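You operate a simulated robot arm through the tools that you are given. There is no shell and no other tool. Be economical: measure what you need, move in short steps, check, and stop when the job is done.

The job below is to be done with a simulated two-armed robot. You get a single attempt, and the scene is never put back.

JOB
Put the relay case on the bench three top away on the top of the long shelf. Fetch the fuse from the bench three top and stand it on the trolley end of the store counter. Fetch the small grey weight from the bench three top and set it on top of the green lid tin. Take the grey weight on the bench three top and put it away on the near bench top. Put the box labelled "tubes" from the bench three top on the window bench top and the box labelled "hooks" on the trolley end of the store counter. Stack the box marked "clips" from the bench three top on top of the box labelled "fuses". The order is free. Set down upright: fuse, box.
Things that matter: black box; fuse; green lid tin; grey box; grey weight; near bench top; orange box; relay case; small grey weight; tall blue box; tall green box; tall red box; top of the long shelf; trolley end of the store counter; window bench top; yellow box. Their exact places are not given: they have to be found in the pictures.

It is judged by the outcome, as a careful person would: the job done as asked, and still so three seconds after it is handed in. It fails if anything else is knocked over, pushed out of place, dropped, spilled or broken. Lids that push on must go on centred and level and be pressed home; caps that screw on are set level and turned clockwise until they are tight.

ROBOT AND FRAMES
Two 7-joint arms with two-finger parallel grippers on one trunk, on a base that drives. Base frame: it is fixed to the floor where the robot stands at the start and does not move with it; the origin is under the middle of the robot, x ahead of it, y to its left, z up; the surface under the hand at the start is at about z = 0.8. Units: m, degrees, N and s.
The left shoulder is at the start at [0.02, 0.138, 1.369], the right one opposite. With the tool pointing down near the work surface each hand reaches from about 0.1 to 0.38 m from the robot's upright axis, wherever it stands, measured 20 degrees to its own side. Places, roughly: black box, grey box, orange box, yellow box [0.25, 0.75, 0.75]; fuse [0.75, -0.25, 0.75]; green lid tin (5x5x3 cm) [0.3, 0.3, 0.8]; grey weight [-0.25, 0.5, 0.75]; near bench top [0.1, -5.2, 0.8]; relay case [0.5, 0, 0.75]; small grey weight [0, 0.25, 0.75]; tall blue box, tall green box, tall red box [-0.25, 0, 0.75]; top of the long shelf (254x17 cm) [-2.94, 3.92, 1.32]; trolley end of the store counter [-2.7, -2.1, 0.8]; window bench top [3.6, -2.6, 0.8]. Payload 1.57 kg a hand.
Tool frame (each hand has its own): the origin (TCP) lies between the finger pads and is the grasp point; the fingertips stand 0.03 m ahead of it; z points along the fingers, y is the line along which they close. Largest opening 0.08 m; finger width 0.017, thickness 0.012; the body of the gripper, 0.04 by 0.082 m, starts 0.08 m behind the TCP.
Orientation is that of the tool frame in the base frame, as a unit quaternion [x, y, z, w]. With the fingers straight down and closing along the base's y, the tool's x points along the base's -x, its y along +y and its z along -z.

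CONTROLS
- The arms move only by the tool jog_arm. It takes "left_steps", "right_steps" or both (then of equal length, played together; a hand with none holds still); each is text: rows parted by semicolons, each of 6 numbers parted by spaces: the shift along the base's x, y, z in cm, then the turn, a rotation vector about the base's x, y, z in degrees. In form: x y z wx wy wz; .... A call has 1 to 12 rows; each row is the pose to reach, as a shift and turn from the pose commanded when the call began. "left_claw" and "right_claw" are, for a hand that has rows, the finger opening in cm, from 0 to 8, set as the call begins (left out, the last holds). Rows are played at 5 a second. More than 0.05 m and 8.6 degrees between two rows, or a gripper value outside its range, and nothing of the call is played. Where a pose cannot be reached the arm comes as near as it can. A force on the tool above 40 N (or 10 N above the force at the start of the call, whichever is more), or a blocked arm, ends the call early, and 0.2 s more pass. The fingers move at their own pace (about 0.045 m/s each) and stop on an object; they squeeze with about 39 N. The grip force told is the motor's: it shows also when the fingers shut on nothing. Time passes only in rows, and 0.2 s behind the last, so rows that repeat a pose let the fingers close. The reply holds the time, the measured pose of the TCP, the force on the tool along the base axes, the opening and the grip force, in the units named above and with some noise, with the torque about the TCP (base axes, N m) and any sound that the robot's microphone picked up.
- Cameras (640 x 400 px; columns grow to the right, rows downward): "scene" is now at [0.1719, 0.0302, 1.3316]; the picture's right is [0.36, -0.93, 0.00], its down [0.25, 0.10, -0.96] and it looks along [0.90, 0.35, 0.27] (base axes); focal length 214 px, centre (320, 200). "left" rides on the left gripper at [0.072, 0.007, -0.122] in its tool frame; the picture's right is [-0.09, 1.00, 0.00], its down [-0.84, -0.08, -0.54] and it looks along [-0.54, -0.05, 0.84] (tool axes); focal length 238 px, centre (320, 200). "right" rides on the right gripper at [0.072, -0.007, -0.122] in its tool frame; the picture's right is [0.09, 1.00, 0.00], its down [-0.84, 0.08, -0.54] and it looks along [-0.54, 0.05, 0.84] (tool axes); focal length 238 px, centre (320, 200).
- capture(camera): a new picture of that camera. It takes no simulated time.
- slide_trunk(by): slides the trunk up (or, below 0, down) by that many m; the arms and the scene camera ride with it, the base frame stays. It gives what a move gives, with no picture.
- base_move(legs): drives the robot by 1 to 6 legs, each [ahead, left, turn to the left] in m, m and degrees, along the robot's own axes; the way and the turn of a leg run together, so that a leg with both is an arc; at most 1.5 m and 180 degrees a leg. The arms and the cameras ride along, it lands a little off, and it stops where it bumps. It gives what a move gives.
- pan_tilt(pan, tilt): turns the head with the scene camera to pan (to the left, within 60 degrees either way) and tilt (down, from -29 to 69), counted from straight ahead of the robot. It gives what a move gives.
- point_at(camera, pixels): for up to 12 pixels [column, row] of the newest picture of that camera ("zoom" is the newest enlarged one), the place [x, y, z] in the base frame of the surface seen there, good to about 0.002 m. It takes no simulated time.
- close_up(camera, box): a new picture of the part [left, top, right, bottom] of that camera's present view, enlarged. It takes no simulated time.
- finish_job(): hands the job in; it is judged then, once.

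Go step by step. Measure first, check grasps and placings, and put right what went wrong. The budget is 138 turns and 164 pictures, counting those below and the enlarged ones. Unless the task says otherwise, let go and move clear before handing in, and close with one line.

The tools are called as name(argument=value, ...) on one line, values as JSON. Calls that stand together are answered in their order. jog_arm: Moves the arms, as the interface text tells. Its arguments: {"type":"object","properties":{"left_steps":{"type":"string"},"left_claw":{"type":"number"},"right_steps":{"type":"string"},"right_claw":{"type":"number"}},"required":[]} The other tools are called the same way: slide_trunk (by) slides the trunk up or down; base_move (legs) drives the base; pan_tilt (pan, tilt) turns the head that bears the scene camera; capture (camera) takes a picture; point_at (camera, pixels) gives the place of the surface under pixels of a picture; close_up (camera, box) takes an enlarged picture of a part of a camera's view; finish_job () hands the job in.

At the start:

```text
time: 0.0
left_position: [0.1921, 0.2232, 1.0746]
left_tcp_rot: [-0.001, 1.0, 0.001, -0.001]
left_contact_force: [-0.1, -0.1, 0.2]
left_wrist_torque: [0.05, 0.04, -0.04]
left_grip_width: 0.0801
left_finger_force: 0.0
right_position: [0.2406, 0.0392, 1.1381]
right_tcp_rot: [0.011, 1.0, -0.003, 0.004]
right_contact_force: [5.3, 71.5, -113.9]
right_wrist_torque: [-9.06, -7.88, -5.36]
right_grip_width: 0.0798
right_finger_force: 0.1
trunk travel left (down, up): [-0.744, 0.496]
robot x, y, heading: [0.0024, 0.0008, -0.1]
head pan, tilt: [25.6, 68.8]
```

scene: 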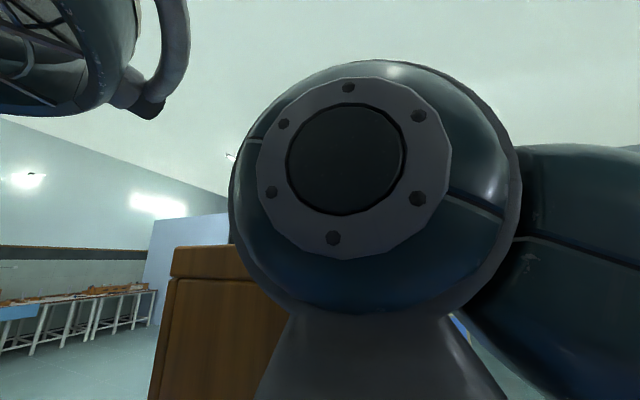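
right: 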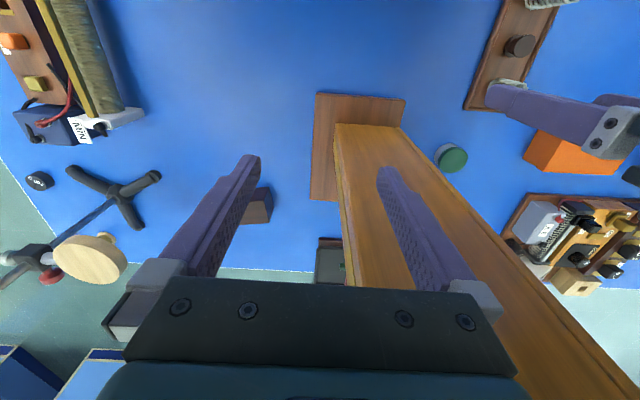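
left: 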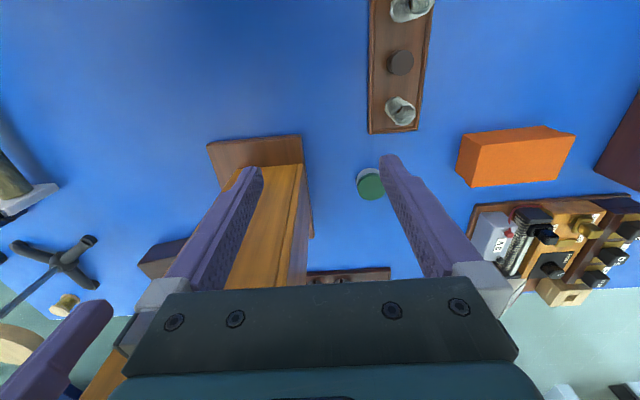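

The right hand reports a large force at the start and a tall wooden thing stands close to the hands; the scene view is blocked by an arm. I take a fresh scene picture and measure some points in the hand pictures.

capture(camera="scene")

point_at(camera="left", pixels=[[255, 150], [280, 200], [260, 260], [370, 185], [515, 145], [400, 62], [155, 262], [350, 278], [495, 235], [64, 305], [300, 50], [560, 265]])

point_at(camera="right", pixels=[[360, 105], [370, 130], [420, 180], [560, 300], [452, 157], [560, 150], [260, 205], [330, 265], [90, 260], [38, 180], [120, 195], [60, 125]])

```text
160 pictures are left
```

scene: 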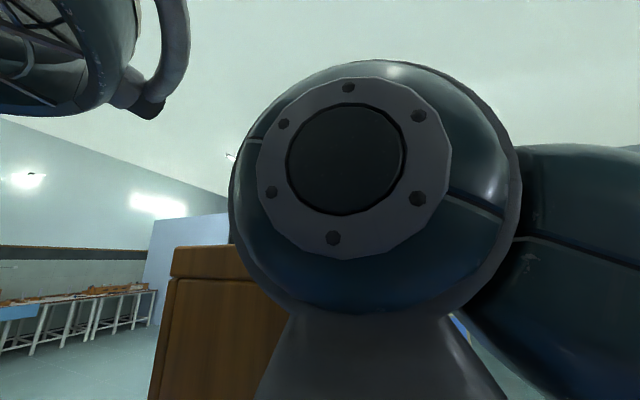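

```text
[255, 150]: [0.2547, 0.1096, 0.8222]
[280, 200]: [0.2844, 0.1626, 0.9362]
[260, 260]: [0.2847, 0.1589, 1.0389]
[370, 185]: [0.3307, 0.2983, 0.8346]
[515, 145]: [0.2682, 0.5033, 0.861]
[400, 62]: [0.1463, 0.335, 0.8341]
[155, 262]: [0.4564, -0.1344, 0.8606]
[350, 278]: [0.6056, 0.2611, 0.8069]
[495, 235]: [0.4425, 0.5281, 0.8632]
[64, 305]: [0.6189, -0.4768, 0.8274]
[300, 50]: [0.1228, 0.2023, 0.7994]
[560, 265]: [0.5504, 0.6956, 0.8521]
```

```text
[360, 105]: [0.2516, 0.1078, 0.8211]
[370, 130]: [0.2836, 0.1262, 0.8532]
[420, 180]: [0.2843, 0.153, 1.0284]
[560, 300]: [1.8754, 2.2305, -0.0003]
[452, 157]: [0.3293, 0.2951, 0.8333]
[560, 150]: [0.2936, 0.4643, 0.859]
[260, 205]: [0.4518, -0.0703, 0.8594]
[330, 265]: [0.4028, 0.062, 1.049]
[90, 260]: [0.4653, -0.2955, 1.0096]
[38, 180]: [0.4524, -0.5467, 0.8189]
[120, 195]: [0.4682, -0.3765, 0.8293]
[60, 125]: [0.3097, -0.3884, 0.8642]
```

The camera should look 69° down but looks up instead and an arm joint fills it; the head may be fouling an arm. I raise the head a bit and see what the readings say.

pan_tilt(pan=25, tilt=45)

capture(camera="scene")

```text
time: 0.9
left_position: [0.1923, 0.2234, 1.0755]
left_tcp_rot: [0.0, 1.0, 0.0, -0.001]
left_contact_force: [-0.3, -0.1, 0.0]
left_wrist_torque: [0.01, -0.01, 0.05]
left_grip_width: 0.08
left_finger_force: 0.1
right_position: [0.2416, 0.0389, 1.1326]
right_tcp_rot: [0.016, 1.0, -0.01, 0.01]
right_contact_force: [11.4, 39.9, -114.7]
right_wrist_torque: [-4.36, -7.17, -2.81]
right_grip_width: 0.0799
right_finger_force: 0.1
trunk travel left (down, up): [-0.744, 0.496]
robot x, y, heading: [0.0014, -0.0012, -0.0]
head pan, tilt: [25.0, 45.0]
```

```text
159 pictures are left
```

scene: 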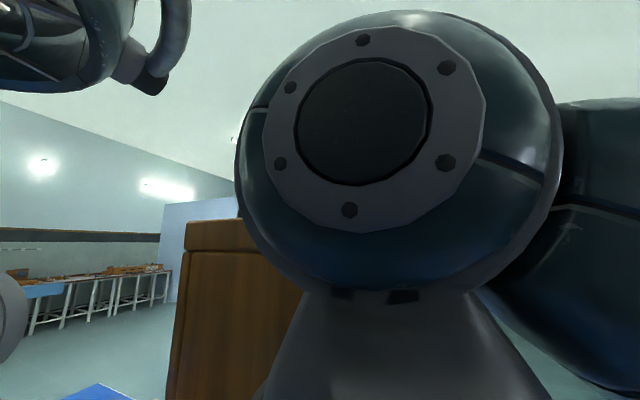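

Little changed; the right hand still reads about 115 N. I look at the right hand's picture and locate the wooden post before freeing that arm.

capture(camera="right")

point_at(camera="scene", pixels=[[215, 235], [230, 300], [190, 350], [280, 350], [380, 120], [370, 340], [600, 150], [600, 320], [40, 20], [100, 393], [150, 70], [500, 350]])

point_at(camera="left", pixels=[[240, 280], [290, 275], [100, 380], [50, 340], [225, 160], [310, 235], [300, 170], [220, 185], [300, 285], [60, 370], [230, 265], [270, 285]])

```text
158 pictures are left
```

right: 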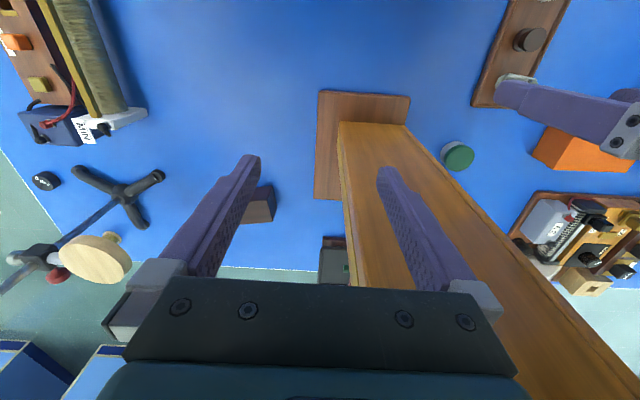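

```text
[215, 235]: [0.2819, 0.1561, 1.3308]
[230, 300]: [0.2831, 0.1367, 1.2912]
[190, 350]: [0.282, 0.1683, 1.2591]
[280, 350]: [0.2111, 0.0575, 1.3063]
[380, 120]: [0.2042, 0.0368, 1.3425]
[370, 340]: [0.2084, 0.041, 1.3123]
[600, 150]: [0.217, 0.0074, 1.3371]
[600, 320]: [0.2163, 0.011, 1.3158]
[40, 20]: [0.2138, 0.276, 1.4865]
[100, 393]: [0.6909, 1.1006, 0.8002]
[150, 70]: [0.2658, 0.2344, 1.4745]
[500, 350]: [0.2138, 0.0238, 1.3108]
```

```text
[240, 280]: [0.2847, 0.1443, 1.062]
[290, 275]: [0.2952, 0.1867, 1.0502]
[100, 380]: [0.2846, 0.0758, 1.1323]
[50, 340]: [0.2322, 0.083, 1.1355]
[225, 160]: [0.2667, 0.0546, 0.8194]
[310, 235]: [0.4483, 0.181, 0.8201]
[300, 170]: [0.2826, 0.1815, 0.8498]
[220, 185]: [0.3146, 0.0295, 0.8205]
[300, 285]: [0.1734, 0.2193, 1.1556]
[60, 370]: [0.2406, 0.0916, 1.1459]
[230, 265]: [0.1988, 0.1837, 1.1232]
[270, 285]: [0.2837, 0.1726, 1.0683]
```

The right wrist ball (about [0.21, 0.04, 1.33]) presses on the head, and the post stands at x ≥ 0.284, y 0.07–0.19. I slide the right hand to the right in small steps to free it.

jog_arm(right_steps="0 -2 0 0 0 0; 0 -4 0 0 0 0; 0 -7 0 0 0 0; 0 -10 0 0 0 0; 0 -13 0 0 0 0; 0 -16 0 0 0 0; 0 -16 0 0 0 0")

capture(camera="scene")

```text
time: 1.2
left_position: [0.1916, 0.2235, 1.0761]
left_tcp_rot: [0.0, 1.0, 0.001, -0.001]
left_contact_force: [0.7, 0.6, 0.0]
left_wrist_torque: [0.0, -0.03, -0.01]
left_grip_width: 0.0801
left_finger_force: 0.2
right_position: [0.2428, 0.0345, 1.129]
right_tcp_rot: [0.029, 0.999, -0.012, 0.013]
right_contact_force: [-9.3, 27.6, -114.4]
right_wrist_torque: [-2.84, -10.31, -2.19]
right_grip_width: 0.0798
right_finger_force: 0.0
trunk travel left (down, up): [-0.744, 0.496]
robot x, y, heading: [0.0013, 0.0021, -0.2]
head pan, tilt: [25.0, 45.0]
stopped in row 1 (right hand): the force on the tool passed its limit at 147 N (the readings are from after the stop); the commanded pose is now the measured one
```

```text
157 pictures are left
```

scene: 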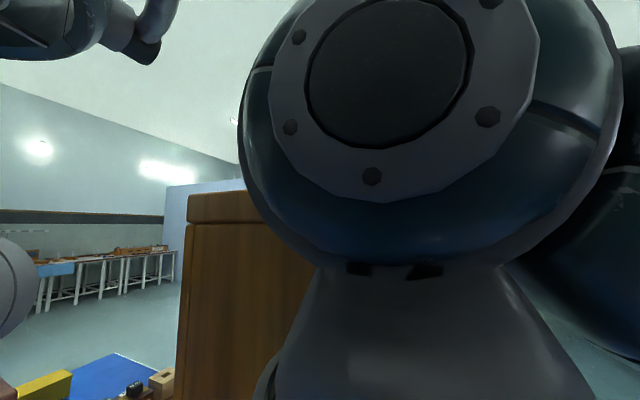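

The head is still pushing the wrist down as it tries to reach its tilt. I tilt the head far up to unload it.

pan_tilt(pan=25, tilt=-25)

capture(camera="scene")

```text
time: 2.6
left_position: [0.1928, 0.2238, 1.0762]
left_tcp_rot: [0.0, 1.0, 0.0, -0.001]
left_contact_force: [0.5, -0.2, -0.6]
left_wrist_torque: [0.0, 0.0, -0.05]
left_grip_width: 0.0802
left_finger_force: 0.1
right_position: [0.242, 0.0378, 1.1351]
right_tcp_rot: [0.023, 1.0, -0.006, 0.011]
right_contact_force: [0.1, 0.9, 0.4]
right_wrist_torque: [0.01, -0.03, -0.02]
right_grip_width: 0.0798
right_finger_force: 0.1
trunk travel left (down, up): [-0.744, 0.496]
robot x, y, heading: [-0.0013, 0.0043, -0.1]
head pan, tilt: [25.0, -25.0]
```

```text
156 pictures are left
```

scene: 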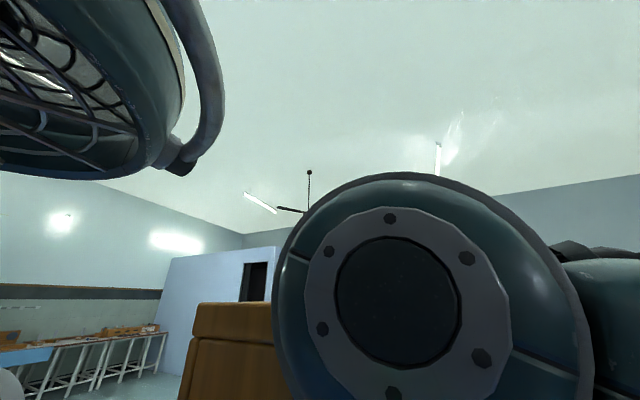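

The force is gone. Now I move the right hand to the right, clear of the head and post.

jog_arm(right_steps="0 -3 0 0 0 0; 0 -6 0 0 0 0; 0 -10 0 0 0 0; 0 -14 0 0 0 0; 0 -18 0 0 0 0; 0 -22 0 0 0 0; 0 -22 0 0 0 0")

pan_tilt(pan=0, tilt=45)

capture(camera="scene")

capture(camera="right")

```text
time: 4.2
left_position: [0.1936, 0.2232, 1.0743]
left_tcp_rot: [-0.001, 1.0, 0.0, -0.002]
left_contact_force: [0.2, -0.7, -0.3]
left_wrist_torque: [0.0, -0.03, 0.03]
left_grip_width: 0.0799
left_finger_force: 0.1
right_position: [0.2403, -0.1853, 1.1338]
right_tcp_rot: [0.024, 1.0, -0.007, 0.012]
right_contact_force: [0.9, -0.2, 0.1]
right_wrist_torque: [0.0, -0.02, 0.01]
right_grip_width: 0.08
right_finger_force: 0.0
trunk travel left (down, up): [-0.744, 0.496]
robot x, y, heading: [0.0033, -0.0039, -0.0]
head pan, tilt: [25.0, -25.0]
```

```text
time: 5.6
left_position: [0.1921, 0.2228, 1.0761]
left_tcp_rot: [0.0, 1.0, 0.0, -0.001]
left_contact_force: [0.6, -1.3, 0.0]
left_wrist_torque: [0.03, -0.01, 0.05]
left_grip_width: 0.08
left_finger_force: 0.1
right_position: [0.2415, -0.1839, 1.1333]
right_tcp_rot: [0.025, 1.0, -0.007, 0.011]
right_contact_force: [-0.3, -0.7, -0.3]
right_wrist_torque: [-0.03, 0.01, -0.01]
right_grip_width: 0.0802
right_finger_force: 0.0
trunk travel left (down, up): [-0.744, 0.496]
robot x, y, heading: [0.0004, 0.0063, 0.3]
head pan, tilt: [0.0, 45.0]
```

```text
155 pictures are left
```

scene: 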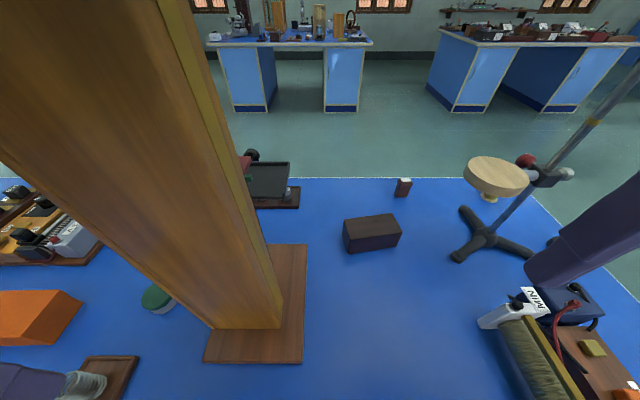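

```text
154 pictures are left
```

right: 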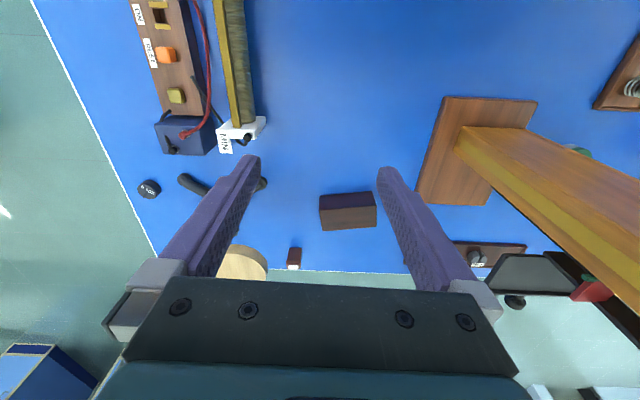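

The arm is free and I can see the bench. Now I survey left and right with the head.

point_at(camera="scene", pixels=[[372, 222], [345, 250], [400, 240], [403, 182], [403, 195], [160, 298], [290, 190], [495, 170], [490, 240], [270, 130], [520, 190], [500, 330]])

pan_tilt(pan=60, tilt=45)

capture(camera="scene")

pan_tilt(pan=-60, tilt=45)

capture(camera="scene")

```text
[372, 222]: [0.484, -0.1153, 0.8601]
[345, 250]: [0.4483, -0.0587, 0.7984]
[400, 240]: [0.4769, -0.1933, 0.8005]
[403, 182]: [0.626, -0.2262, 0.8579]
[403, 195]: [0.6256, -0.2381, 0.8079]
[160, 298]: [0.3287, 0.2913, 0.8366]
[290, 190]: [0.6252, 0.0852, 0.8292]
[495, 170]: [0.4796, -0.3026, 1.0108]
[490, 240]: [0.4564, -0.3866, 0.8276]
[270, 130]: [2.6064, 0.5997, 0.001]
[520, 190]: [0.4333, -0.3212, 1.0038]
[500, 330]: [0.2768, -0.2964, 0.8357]
```

```text
time: 6.9
left_position: [0.1921, 0.2243, 1.0756]
left_tcp_rot: [-0.001, 1.0, 0.0, -0.001]
left_contact_force: [0.4, 0.1, 0.4]
left_wrist_torque: [0.01, 0.01, 0.01]
left_grip_width: 0.0801
left_finger_force: 0.0
right_position: [0.2416, -0.183, 1.1341]
right_tcp_rot: [0.024, 1.0, -0.006, 0.011]
right_contact_force: [-0.1, 0.0, 0.2]
right_wrist_torque: [-0.02, 0.01, 0.02]
right_grip_width: 0.0798
right_finger_force: 0.0
trunk travel left (down, up): [-0.744, 0.496]
robot x, y, heading: [-0.0024, 0.0001, -0.3]
head pan, tilt: [60.0, 45.0]
```

```text
153 pictures are left
```

scene: 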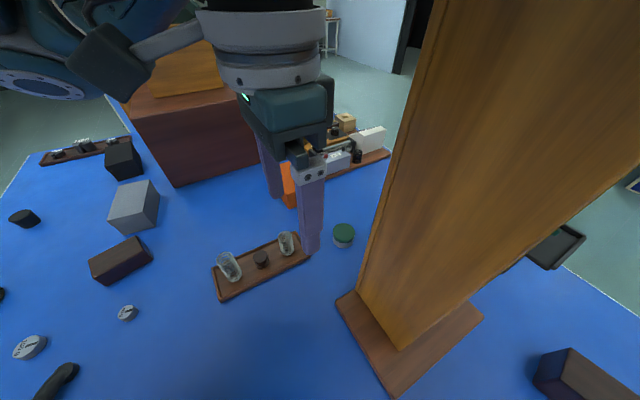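

```text
time: 8.9
left_position: [0.1934, 0.2239, 1.0757]
left_tcp_rot: [0.0, 1.0, 0.0, -0.001]
left_contact_force: [1.3, 0.2, 0.2]
left_wrist_torque: [0.0, 0.01, -0.01]
left_grip_width: 0.0801
left_finger_force: 0.1
right_position: [0.2418, -0.1844, 1.134]
right_tcp_rot: [0.024, 1.0, -0.006, 0.011]
right_contact_force: [0.4, 0.6, -0.3]
right_wrist_torque: [-0.03, 0.0, 0.0]
right_grip_width: 0.08
right_finger_force: 0.0
trunk travel left (down, up): [-0.744, 0.496]
robot x, y, heading: [0.0015, -0.0005, -0.0]
head pan, tilt: [-60.0, 45.0]
```

```text
152 pictures are left
```

scene: 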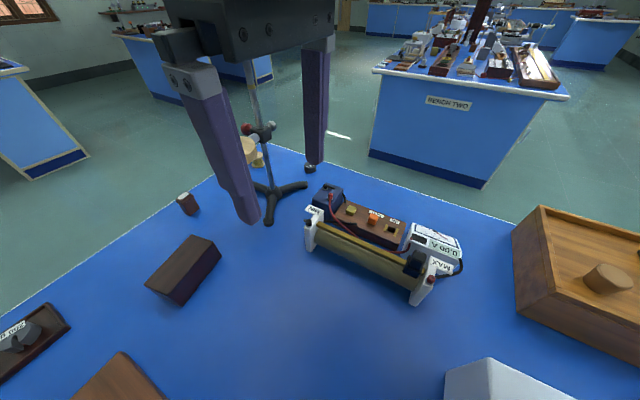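

The bench also extends left and behind the robot, so the robot's axis appears to be over the bench itself. I measure those objects and look straight down.

point_at(camera="scene", pixels=[[490, 385], [590, 240], [520, 300], [610, 275], [540, 390], [120, 380], [187, 203], [370, 200], [420, 290], [270, 210]])

pan_tilt(pan=60, tilt=69)

capture(camera="scene")

```text
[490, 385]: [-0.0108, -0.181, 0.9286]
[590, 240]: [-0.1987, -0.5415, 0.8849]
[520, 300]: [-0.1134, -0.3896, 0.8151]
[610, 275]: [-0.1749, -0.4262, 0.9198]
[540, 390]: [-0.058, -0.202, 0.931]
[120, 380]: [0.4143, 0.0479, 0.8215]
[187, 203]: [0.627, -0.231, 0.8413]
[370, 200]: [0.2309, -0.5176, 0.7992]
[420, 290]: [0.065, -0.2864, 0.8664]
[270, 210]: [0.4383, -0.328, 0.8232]
```

```text
time: 10.9
left_position: [0.1921, 0.2236, 1.0751]
left_tcp_rot: [0.001, 1.0, 0.0, -0.001]
left_contact_force: [0.5, -0.5, -0.6]
left_wrist_torque: [-0.06, -0.02, -0.01]
left_grip_width: 0.0799
left_finger_force: 0.0
right_position: [0.2401, -0.1846, 1.1344]
right_tcp_rot: [0.025, 1.0, -0.007, 0.011]
right_contact_force: [-0.6, 0.4, -1.3]
right_wrist_torque: [-0.02, -0.01, 0.0]
right_grip_width: 0.08
right_finger_force: 0.1
trunk travel left (down, up): [-0.744, 0.496]
robot x, y, heading: [0.0007, -0.0009, -0.2]
head pan, tilt: [60.0, 68.8]
```

```text
151 pictures are left
```

scene: 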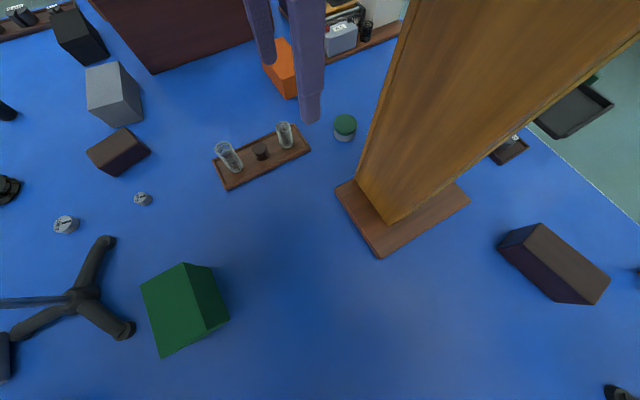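

The robot hangs over the bench (green tall box at (185,310), weights at (65,225), (142,198), boxes at upper left). I measure, then raise the trunk fully for a safe overview.

point_at(camera="scene", pixels=[[185, 290], [65, 220], [142, 196], [118, 145], [112, 85], [82, 35], [290, 65], [345, 122], [85, 290], [550, 255], [415, 40], [10, 110]])

slide_trunk(by=0.49)

capture(camera="scene")

capture(camera="left")

capture(camera="right")

```text
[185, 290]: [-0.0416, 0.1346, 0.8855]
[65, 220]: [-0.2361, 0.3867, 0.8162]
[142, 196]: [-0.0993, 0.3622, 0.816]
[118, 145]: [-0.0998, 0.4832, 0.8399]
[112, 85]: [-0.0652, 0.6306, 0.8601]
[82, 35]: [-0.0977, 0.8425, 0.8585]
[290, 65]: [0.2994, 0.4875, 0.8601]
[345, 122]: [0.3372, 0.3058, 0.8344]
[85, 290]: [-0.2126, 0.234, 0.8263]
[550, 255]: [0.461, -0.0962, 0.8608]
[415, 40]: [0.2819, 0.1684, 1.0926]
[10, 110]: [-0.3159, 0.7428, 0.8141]
```

```text
refused: 0.49 is not a number from -0.4 to 0.4
```

```text
150 pictures are left
```

scene: 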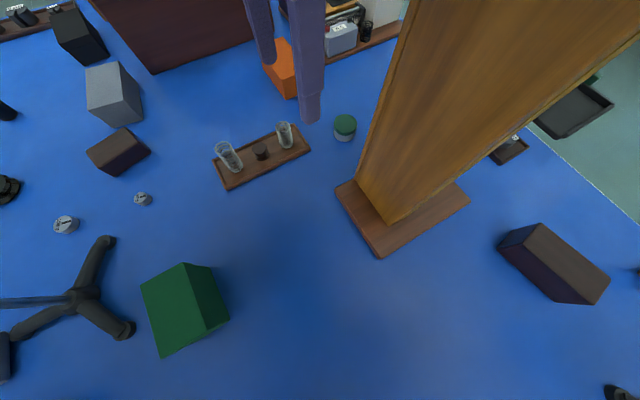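

```text
149 pictures are left
```

left: 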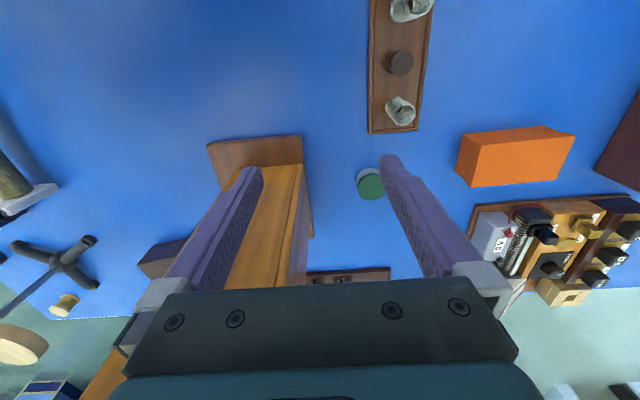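

```text
148 pictures are left
```

right: 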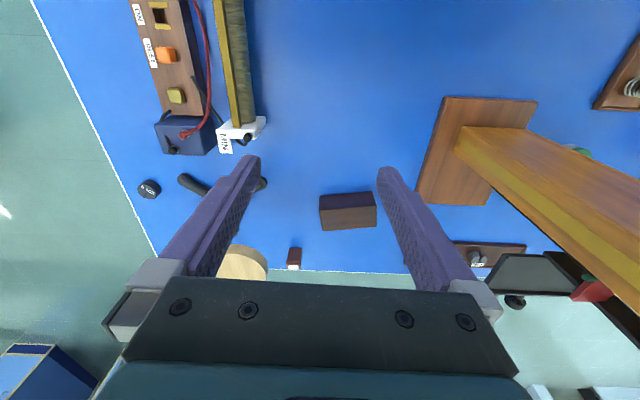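

The limit per slide is 0.4. I raise in two slides.

slide_trunk(by=0.4)

slide_trunk(by=0.09)

capture(camera="scene")

capture(camera="left")

```text
time: 14.7
left_position: [0.1909, 0.2235, 1.4752]
left_tcp_rot: [0.0, 1.0, 0.0, -0.001]
left_contact_force: [-0.7, 0.3, -0.6]
left_wrist_torque: [0.0, -0.03, -0.02]
left_grip_width: 0.0799
left_finger_force: 0.0
right_position: [0.2414, -0.1848, 1.5344]
right_tcp_rot: [0.024, 1.0, -0.006, 0.01]
right_contact_force: [-0.4, 0.7, 0.0]
right_wrist_torque: [0.01, -0.03, -0.01]
right_grip_width: 0.0799
right_finger_force: 0.0
trunk travel left (down, up): [-1.144, 0.096]
robot x, y, heading: [0.0039, -0.0019, 0.0]
head pan, tilt: [60.0, 68.8]
```

```text
time: 16.0
left_position: [0.1911, 0.2231, 1.5654]
left_tcp_rot: [0.001, 1.0, 0.0, 0.0]
left_contact_force: [-0.1, -0.1, 0.0]
left_wrist_torque: [0.0, 0.02, 0.03]
left_grip_width: 0.0803
left_finger_force: 0.1
right_position: [0.2412, -0.1838, 1.6238]
right_tcp_rot: [0.024, 1.0, -0.006, 0.01]
right_contact_force: [-0.5, 0.4, 0.1]
right_wrist_torque: [-0.02, -0.02, -0.02]
right_grip_width: 0.08
right_finger_force: 0.0
trunk travel left (down, up): [-1.234, 0.006]
robot x, y, heading: [0.0001, 0.0015, -0.2]
head pan, tilt: [60.0, 68.8]
```

```text
147 pictures are left
```

scene: 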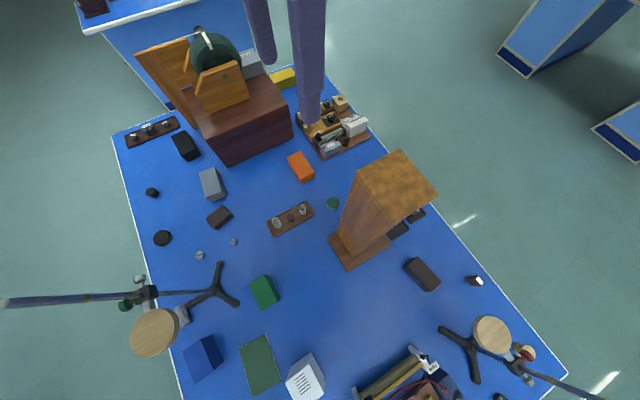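

```text
146 pictures are left
```

left: 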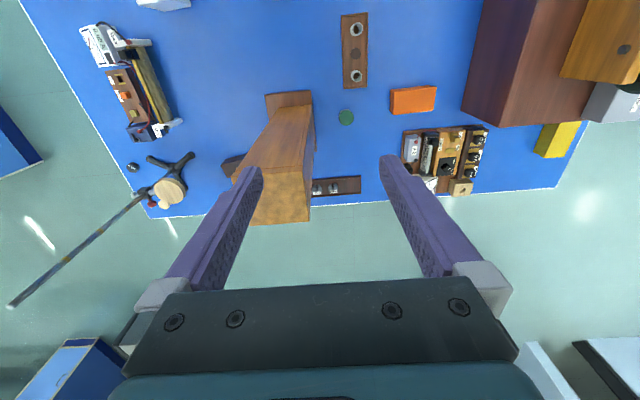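

Now I have a full overview: black (185,146), grey (212,184), orange (300,166), yellow (285,78), green (263,292), blue (202,357) boxes. I zoom in for labels.

close_up(camera="scene", box=[100, 50, 340, 270])

close_up(camera="scene", box=[120, 230, 340, 400])

pan_tilt(pan=-60, tilt=69)

capture(camera="scene")

```text
1.82 times, centred on (220, 160) of scene
```

zoom: 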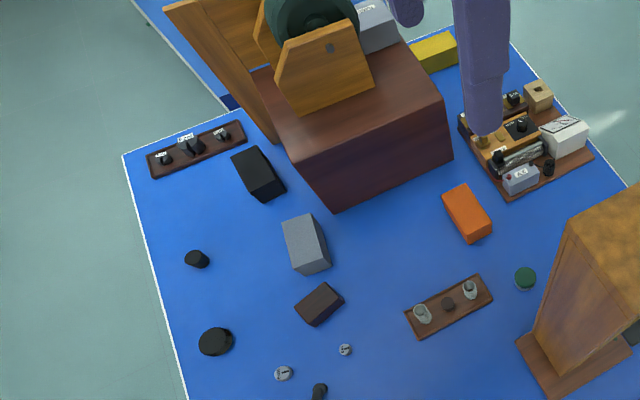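

```text
2.35 times, centred on (230, 315) of scene
```

zoom: 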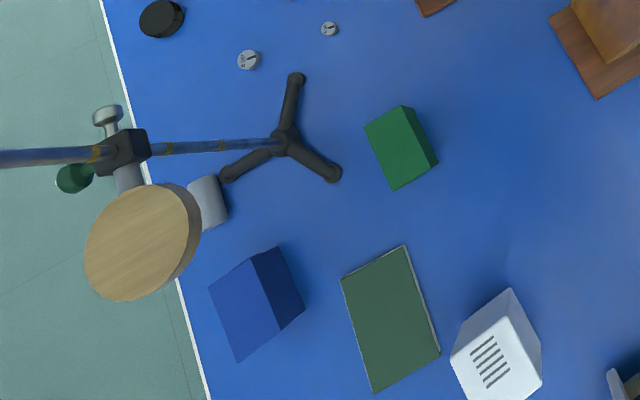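

```text
time: 18.0
left_position: [0.1923, 0.2227, 1.567]
left_tcp_rot: [0.0, 1.0, 0.0, -0.001]
left_contact_force: [-0.3, 0.5, 0.0]
left_wrist_torque: [-0.01, 0.05, 0.0]
left_grip_width: 0.0799
left_finger_force: 0.2
right_position: [0.2423, -0.1837, 1.6235]
right_tcp_rot: [0.025, 1.0, -0.006, 0.011]
right_contact_force: [1.0, -0.7, 0.0]
right_wrist_torque: [-0.01, -0.02, -0.02]
right_grip_width: 0.0798
right_finger_force: 0.1
trunk travel left (down, up): [-1.234, 0.006]
robot x, y, heading: [0.0024, 0.001, 0.2]
head pan, tilt: [-60.0, 68.8]
```

```text
143 pictures are left
```

scene: 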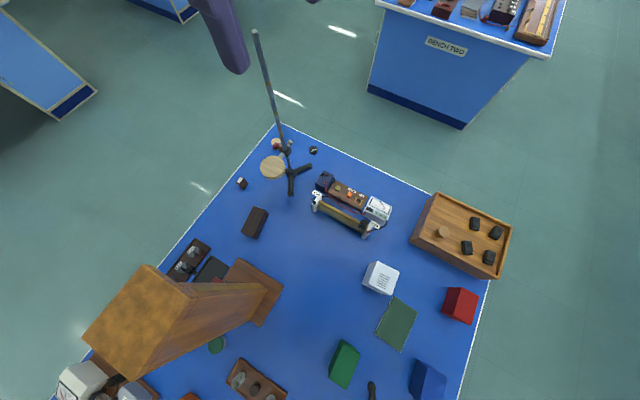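

Red (460,305) and white box lie behind-right. I measure these, including the stand rod tip and the open bench corner positions.

point_at(camera="scene", pixels=[[256, 34], [462, 298], [345, 352], [425, 372], [380, 275], [395, 325], [470, 235], [275, 126], [150, 300], [490, 285], [445, 195], [272, 168]])

close_up(camera="scene", box=[320, 240, 500, 400])

```text
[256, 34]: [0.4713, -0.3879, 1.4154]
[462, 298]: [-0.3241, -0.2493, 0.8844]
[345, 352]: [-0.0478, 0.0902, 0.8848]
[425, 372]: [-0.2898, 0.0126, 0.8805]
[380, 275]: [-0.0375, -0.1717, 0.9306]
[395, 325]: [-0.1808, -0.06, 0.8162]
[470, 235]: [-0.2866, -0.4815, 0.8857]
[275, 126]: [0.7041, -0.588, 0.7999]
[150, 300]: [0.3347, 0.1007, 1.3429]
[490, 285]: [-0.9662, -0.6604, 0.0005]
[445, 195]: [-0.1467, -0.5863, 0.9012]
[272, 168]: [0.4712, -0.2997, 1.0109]
```

```text
2.50 times, centred on (410, 320) of scene
```

zoom: 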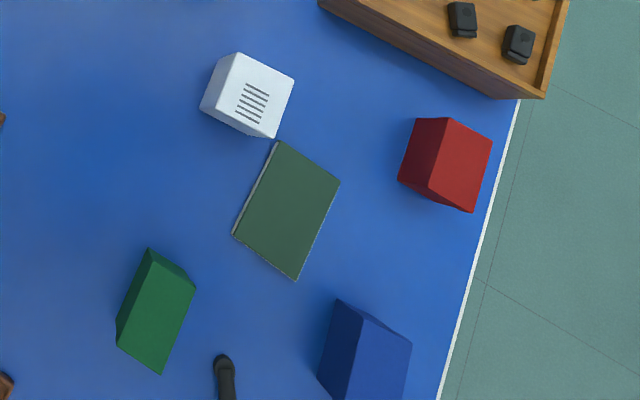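

Rod tops (1.415) and post (1.343) are below my raised hands (≥1.54), so I can drive. I back off to about x=-1.0 to look at the boxes from the other side.

base_move(legs=[[-1.05, 0, 0]])

pan_tilt(pan=0, tilt=50)

capture(camera="scene")

pan_tilt(pan=45, tilt=45)

capture(camera="scene")

```text
time: 23.4
left_position: [-0.8633, 0.2234, 1.5662]
left_tcp_rot: [0.001, 1.0, 0.0, -0.001]
left_contact_force: [0.4, -0.3, 0.0]
left_wrist_torque: [0.05, -0.02, 0.03]
left_grip_width: 0.08
left_finger_force: 0.3
right_position: [-0.8145, -0.1845, 1.623]
right_tcp_rot: [0.024, 1.0, -0.007, 0.012]
right_contact_force: [0.8, 0.1, -0.6]
right_wrist_torque: [0.03, 0.01, 0.03]
right_grip_width: 0.0799
right_finger_force: 0.0
trunk travel left (down, up): [-1.234, 0.006]
robot x, y, heading: [-1.0564, 0.0016, 0.3]
head pan, tilt: [-60.0, 68.8]
```

```text
time: 24.7
left_position: [-0.8626, 0.2245, 1.5652]
left_tcp_rot: [0.0, 1.0, 0.001, -0.001]
left_contact_force: [-1.0, 0.3, 0.4]
left_wrist_torque: [0.0, 0.0, 0.03]
left_grip_width: 0.0799
left_finger_force: 0.1
right_position: [-0.8146, -0.1832, 1.6236]
right_tcp_rot: [0.024, 1.0, -0.006, 0.011]
right_contact_force: [0.7, -0.8, -0.5]
right_wrist_torque: [0.0, 0.0, 0.0]
right_grip_width: 0.0799
right_finger_force: 0.1
trunk travel left (down, up): [-1.234, 0.006]
robot x, y, heading: [-1.0534, -0.0013, -0.1]
head pan, tilt: [0.0, 50.0]
```

```text
141 pictures are left
```

scene: 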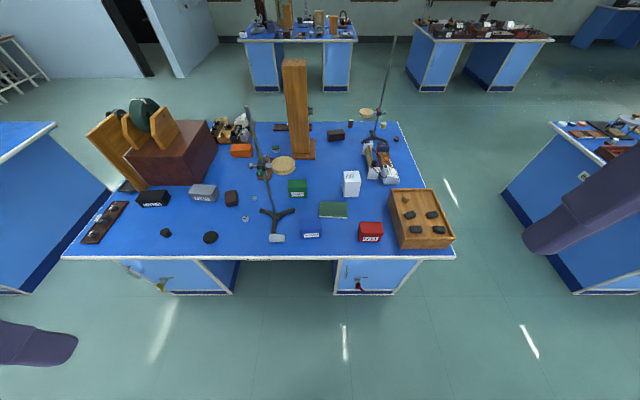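

```text
time: 25.8
left_position: [-0.8622, 0.2243, 1.5667]
left_tcp_rot: [-0.001, 1.0, 0.0, -0.001]
left_contact_force: [0.0, 0.7, -0.3]
left_wrist_torque: [0.01, -0.02, -0.01]
left_grip_width: 0.0798
left_finger_force: 0.1
right_position: [-0.8154, -0.1843, 1.6246]
right_tcp_rot: [0.025, 1.0, -0.006, 0.011]
right_contact_force: [-0.2, -1.0, -0.2]
right_wrist_torque: [-0.03, -0.02, 0.03]
right_grip_width: 0.08
right_finger_force: 0.0
trunk travel left (down, up): [-1.234, 0.006]
robot x, y, heading: [-1.0543, -0.0039, -0.2]
head pan, tilt: [45.0, 45.0]
```

```text
140 pictures are left
```

scene: 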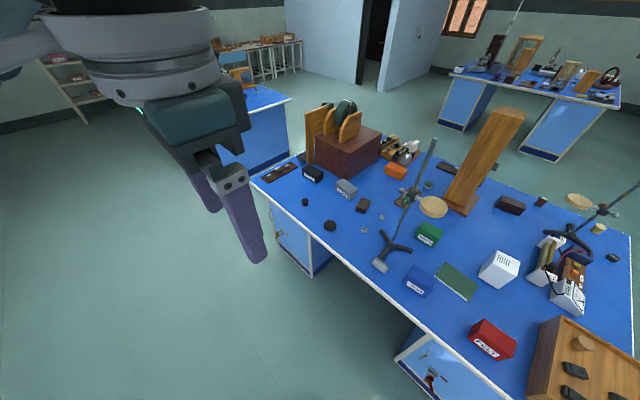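

The labels face −x and are visible. I zoom onto them.

close_up(camera="scene", box=[380, 210, 540, 370])

close_up(camera="scene", box=[290, 140, 410, 220])

pan_tilt(pan=10, tilt=40)

capture(camera="scene")

```text
2.50 times, centred on (460, 290) of scene
```

zoom: 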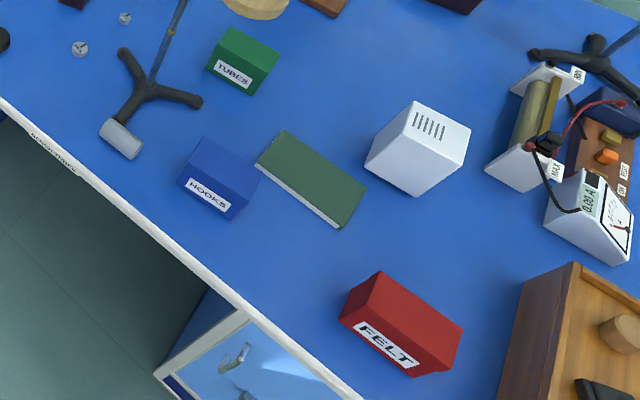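

```text
5.00 times, centred on (350, 180) of scene
```

zoom: 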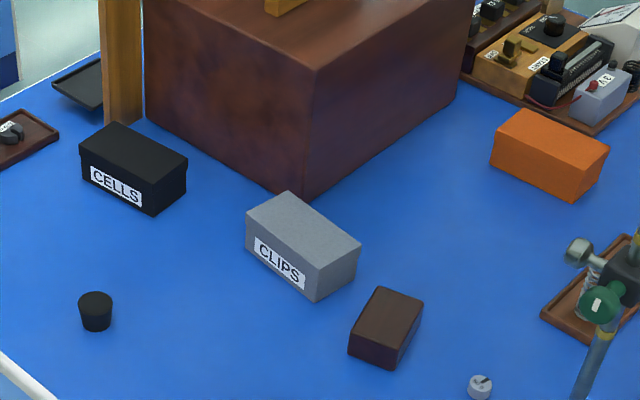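

```text
time: 26.8
left_position: [-0.862, 0.2244, 1.5643]
left_tcp_rot: [0.0, 1.0, 0.001, -0.001]
left_contact_force: [-0.7, 0.1, 0.1]
left_wrist_torque: [0.01, -0.01, 0.03]
left_grip_width: 0.0799
left_finger_force: 0.0
right_position: [-0.8146, -0.1837, 1.6242]
right_tcp_rot: [0.025, 1.0, -0.006, 0.011]
right_contact_force: [0.3, 0.5, 0.1]
right_wrist_torque: [0.02, 0.01, -0.01]
right_grip_width: 0.08
right_finger_force: 0.2
trunk travel left (down, up): [-1.234, 0.006]
robot x, y, heading: [-1.0546, -0.0012, 0.1]
head pan, tilt: [10.0, 40.0]
```

```text
137 pictures are left
```

scene: 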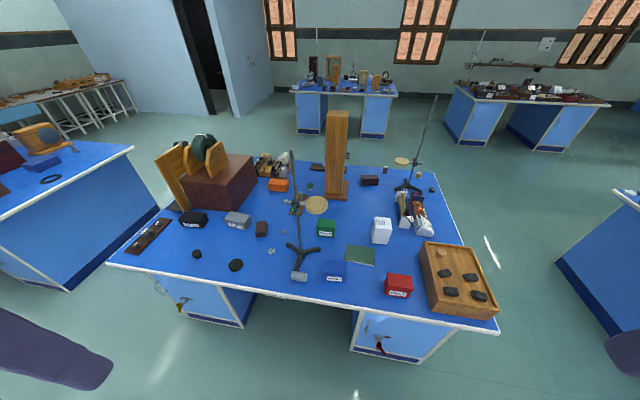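

Green = TUBES, blue = HOOKS, grey = CLIPS, black = CELLS, red = FELT; "fuses" must be orange or yellow. I measure the tall obstacles, then drive to the other side to read those two.

point_at(camera="scene", pixels=[[316, 203], [326, 206], [291, 153], [296, 208], [300, 250], [300, 277], [201, 138], [175, 150], [245, 175], [433, 100], [218, 155], [155, 155]])

base_move(legs=[[0, -1.2, 0], [1.4, 0, 0], [1.3, 0.0, 90], [1.3, 0, 45]])

capture(camera="scene")

```text
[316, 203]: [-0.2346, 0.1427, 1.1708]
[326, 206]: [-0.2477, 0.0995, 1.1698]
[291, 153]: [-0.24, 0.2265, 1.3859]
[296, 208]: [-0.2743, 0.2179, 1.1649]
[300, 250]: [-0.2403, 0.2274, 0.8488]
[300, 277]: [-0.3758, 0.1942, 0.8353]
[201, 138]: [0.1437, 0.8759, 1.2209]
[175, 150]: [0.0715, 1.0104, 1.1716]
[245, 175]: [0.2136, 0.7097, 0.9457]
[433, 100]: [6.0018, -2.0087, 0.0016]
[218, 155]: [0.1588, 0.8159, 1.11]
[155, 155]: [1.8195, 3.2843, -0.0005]
```

```text
time: 51.8
left_position: [0.398, 0.7939, 1.5659]
left_tcp_rot: [0.923, -0.385, 0.001, 0.001]
left_contact_force: [1.0, -0.7, -0.8]
left_wrist_torque: [0.01, 0.02, -0.02]
left_grip_width: 0.0801
left_finger_force: 0.1
right_position: [0.6543, 1.1145, 1.6241]
right_tcp_rot: [0.913, -0.408, -0.008, -0.009]
right_contact_force: [0.1, 0.0, 0.0]
right_wrist_torque: [-0.02, -0.01, 0.02]
right_grip_width: 0.08
right_finger_force: 0.0
trunk travel left (down, up): [-1.234, 0.006]
robot x, y, heading: [0.6932, 0.8155, 135.0]
head pan, tilt: [10.0, 40.0]
cut short: leg 3, 4
```

```text
136 pictures are left
```

scene: 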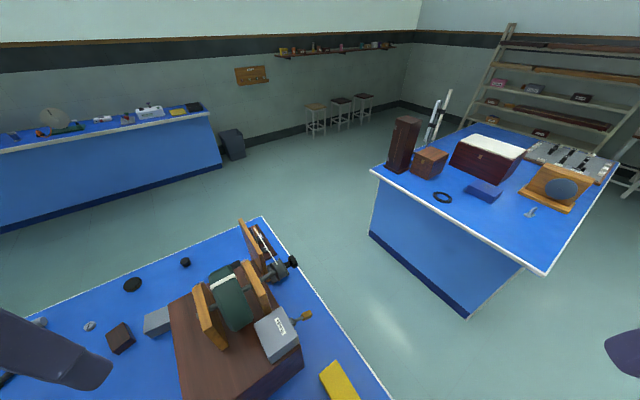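

I ended as planned at (0.69,0.82), facing the brown box; yellow is at the bottom (340,385). I tilt the head down to see both candidates' labels.

pan_tilt(pan=20, tilt=69)

capture(camera="scene")

base_move(legs=[[-0.6, 0, 0], [0, 0.3, 20]])

capture(camera="scene")

```text
time: 52.7
left_position: [0.3973, 0.794, 1.5657]
left_tcp_rot: [0.923, -0.385, 0.001, 0.0]
left_contact_force: [0.0, -0.8, -0.5]
left_wrist_torque: [0.01, 0.0, 0.01]
left_grip_width: 0.08
left_finger_force: 0.1
right_position: [0.6536, 1.115, 1.6237]
right_tcp_rot: [0.913, -0.407, -0.008, -0.011]
right_contact_force: [1.2, -0.2, 0.4]
right_wrist_torque: [-0.01, -0.01, 0.0]
right_grip_width: 0.0803
right_finger_force: 0.0
trunk travel left (down, up): [-1.234, 0.006]
robot x, y, heading: [0.6937, 0.8121, 134.7]
head pan, tilt: [20.0, 68.8]
```

```text
135 pictures are left
```

scene: 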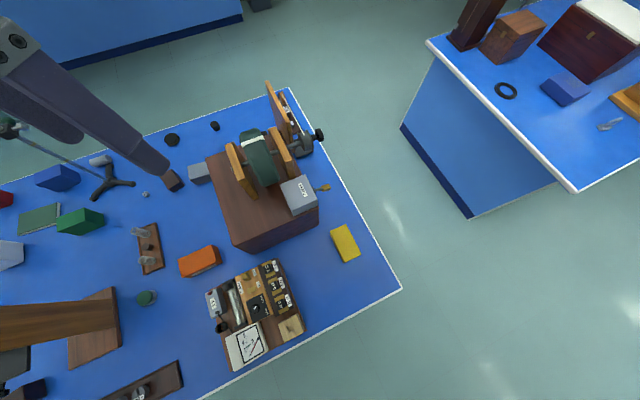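

```text
time: 57.8
left_position: [0.6686, 0.0238, 1.5642]
left_tcp_rot: [0.975, -0.221, 0.001, -0.001]
left_contact_force: [-0.4, -0.6, -0.2]
left_wrist_torque: [0.0, -0.02, 0.0]
left_grip_width: 0.0801
left_finger_force: 0.1
right_position: [0.8007, 0.4126, 1.6234]
right_tcp_rot: [0.97, -0.243, -0.009, -0.009]
right_contact_force: [-0.5, -0.7, 0.5]
right_wrist_torque: [-0.02, 0.01, 0.01]
right_grip_width: 0.0801
right_finger_force: 0.1
trunk travel left (down, up): [-1.234, 0.006]
robot x, y, heading: [0.9386, 0.1456, 154.4]
head pan, tilt: [20.0, 68.8]
```

```text
134 pictures are left
```

scene: 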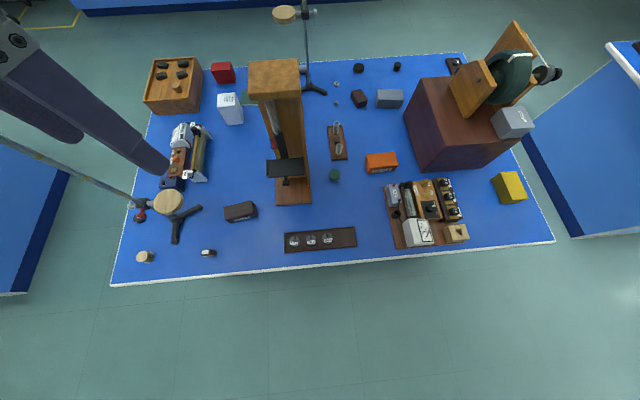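

close_up(camera="scene", box=[340, 130, 540, 250])

close_up(camera="scene", box=[120, 170, 280, 270])

point_at(camera="scene", pixels=[[209, 251], [206, 255], [238, 206], [382, 158], [370, 157], [396, 170], [394, 153], [335, 174], [508, 180], [497, 205], [145, 254], [320, 238]])

```text
3.20 times, centred on (440, 190) of scene
```

zoom: 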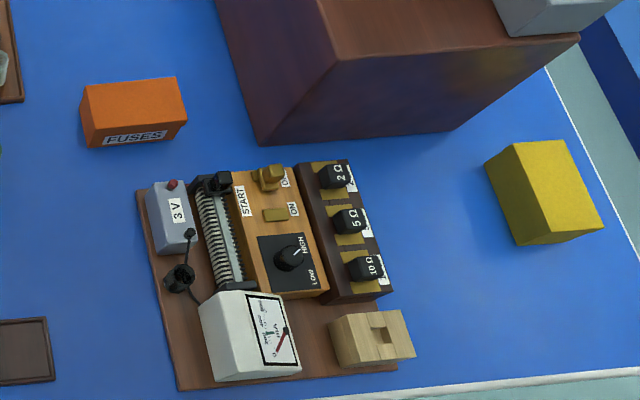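

```text
4.00 times, centred on (200, 220) of scene
```

zoom: 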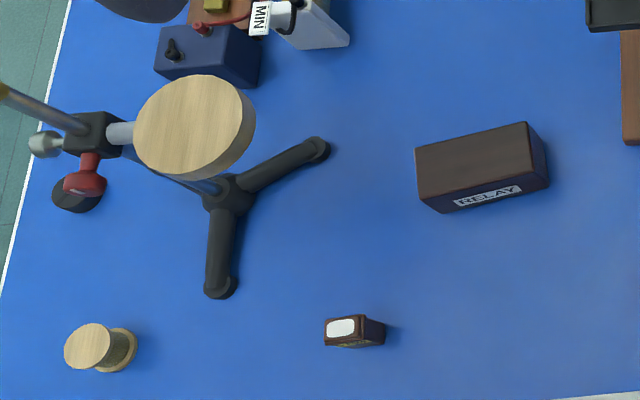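

```text
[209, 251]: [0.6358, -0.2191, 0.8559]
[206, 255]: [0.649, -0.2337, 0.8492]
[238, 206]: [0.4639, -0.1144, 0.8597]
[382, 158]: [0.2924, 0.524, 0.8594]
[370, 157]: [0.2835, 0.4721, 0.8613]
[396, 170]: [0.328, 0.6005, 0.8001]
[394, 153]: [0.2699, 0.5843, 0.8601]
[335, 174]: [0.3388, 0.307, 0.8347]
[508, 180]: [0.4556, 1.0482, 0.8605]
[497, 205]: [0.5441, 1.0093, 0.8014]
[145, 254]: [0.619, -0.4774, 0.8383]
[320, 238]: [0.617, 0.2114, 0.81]
```

Orange is FUSES, and the relay case at (0.464,-0.114) is labelled RELAY; the fuse is at (0.636,-0.225). I turn to face −x and bring the right hand above the fuse.

base_move(legs=[[0, 0, 25.6], [0.062, 0.556, 0]])

slide_trunk(by=-0.4)

capture(camera="right")

capture(camera="scene")

```text
time: 62.3
left_position: [0.6842, -0.6403, 1.5652]
left_tcp_rot: [1.0, 0.001, 0.001, 0.0]
left_contact_force: [-0.4, 0.3, -0.1]
left_wrist_torque: [0.01, 0.04, -0.03]
left_grip_width: 0.0799
left_finger_force: 0.1
right_position: [0.6359, -0.2327, 1.6253]
right_tcp_rot: [1.0, -0.024, -0.011, -0.006]
right_contact_force: [-0.4, -1.2, 0.2]
right_wrist_torque: [0.03, -0.02, -0.02]
right_grip_width: 0.0802
right_finger_force: 0.1
trunk travel left (down, up): [-1.234, 0.006]
robot x, y, heading: [0.8738, -0.4172, -179.8]
head pan, tilt: [20.0, 68.8]
```

```text
time: 66.1
left_position: [0.6834, -0.6408, 1.1657]
left_tcp_rot: [1.0, 0.001, 0.001, 0.0]
left_contact_force: [0.3, -0.4, -0.1]
left_wrist_torque: [-0.01, 0.0, 0.01]
left_grip_width: 0.0801
left_finger_force: 0.1
right_position: [0.6342, -0.2321, 1.2243]
right_tcp_rot: [1.0, -0.024, -0.011, -0.006]
right_contact_force: [-0.4, -0.5, -1.5]
right_wrist_torque: [-0.02, -0.05, 0.04]
right_grip_width: 0.0802
right_finger_force: 0.0
trunk travel left (down, up): [-0.834, 0.406]
robot x, y, heading: [0.8763, -0.4159, -179.8]
head pan, tilt: [20.0, 68.8]
```

```text
131 pictures are left
```

right: 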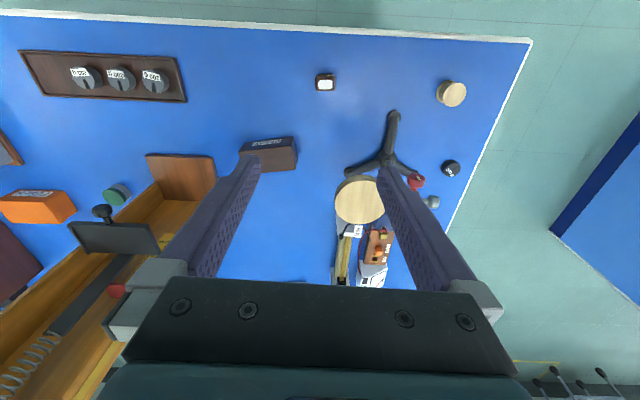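

```text
130 pictures are left
```

scene: 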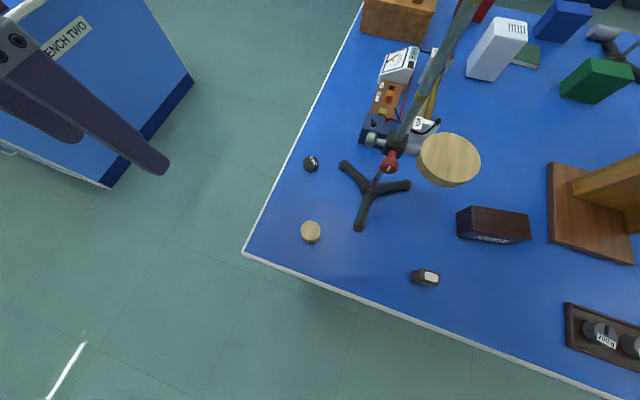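

The fuse is at (325,82) in the right picture. I zoom for its outline and measure corners.

close_up(camera="right", box=[300, 66, 350, 98])

point_at(camera="zoom", pixels=[[320, 200], [210, 130], [430, 130], [210, 280], [430, 280], [320, 300]])

close_up(camera="scene", box=[400, 260, 450, 292])

```text
12.50 times, centred on (325, 82) of right
```

zoom: 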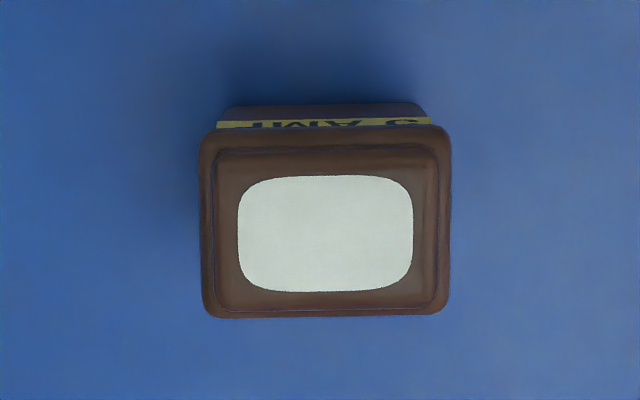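

```text
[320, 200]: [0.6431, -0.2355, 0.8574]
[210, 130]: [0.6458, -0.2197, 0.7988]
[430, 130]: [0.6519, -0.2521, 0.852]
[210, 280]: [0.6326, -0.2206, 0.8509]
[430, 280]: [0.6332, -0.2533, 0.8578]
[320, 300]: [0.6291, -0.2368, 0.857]
```

```text
12.50 times, centred on (425, 276) of scene
```

zoom: 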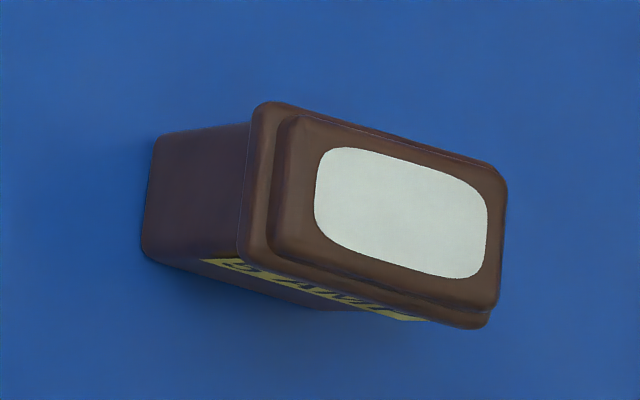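

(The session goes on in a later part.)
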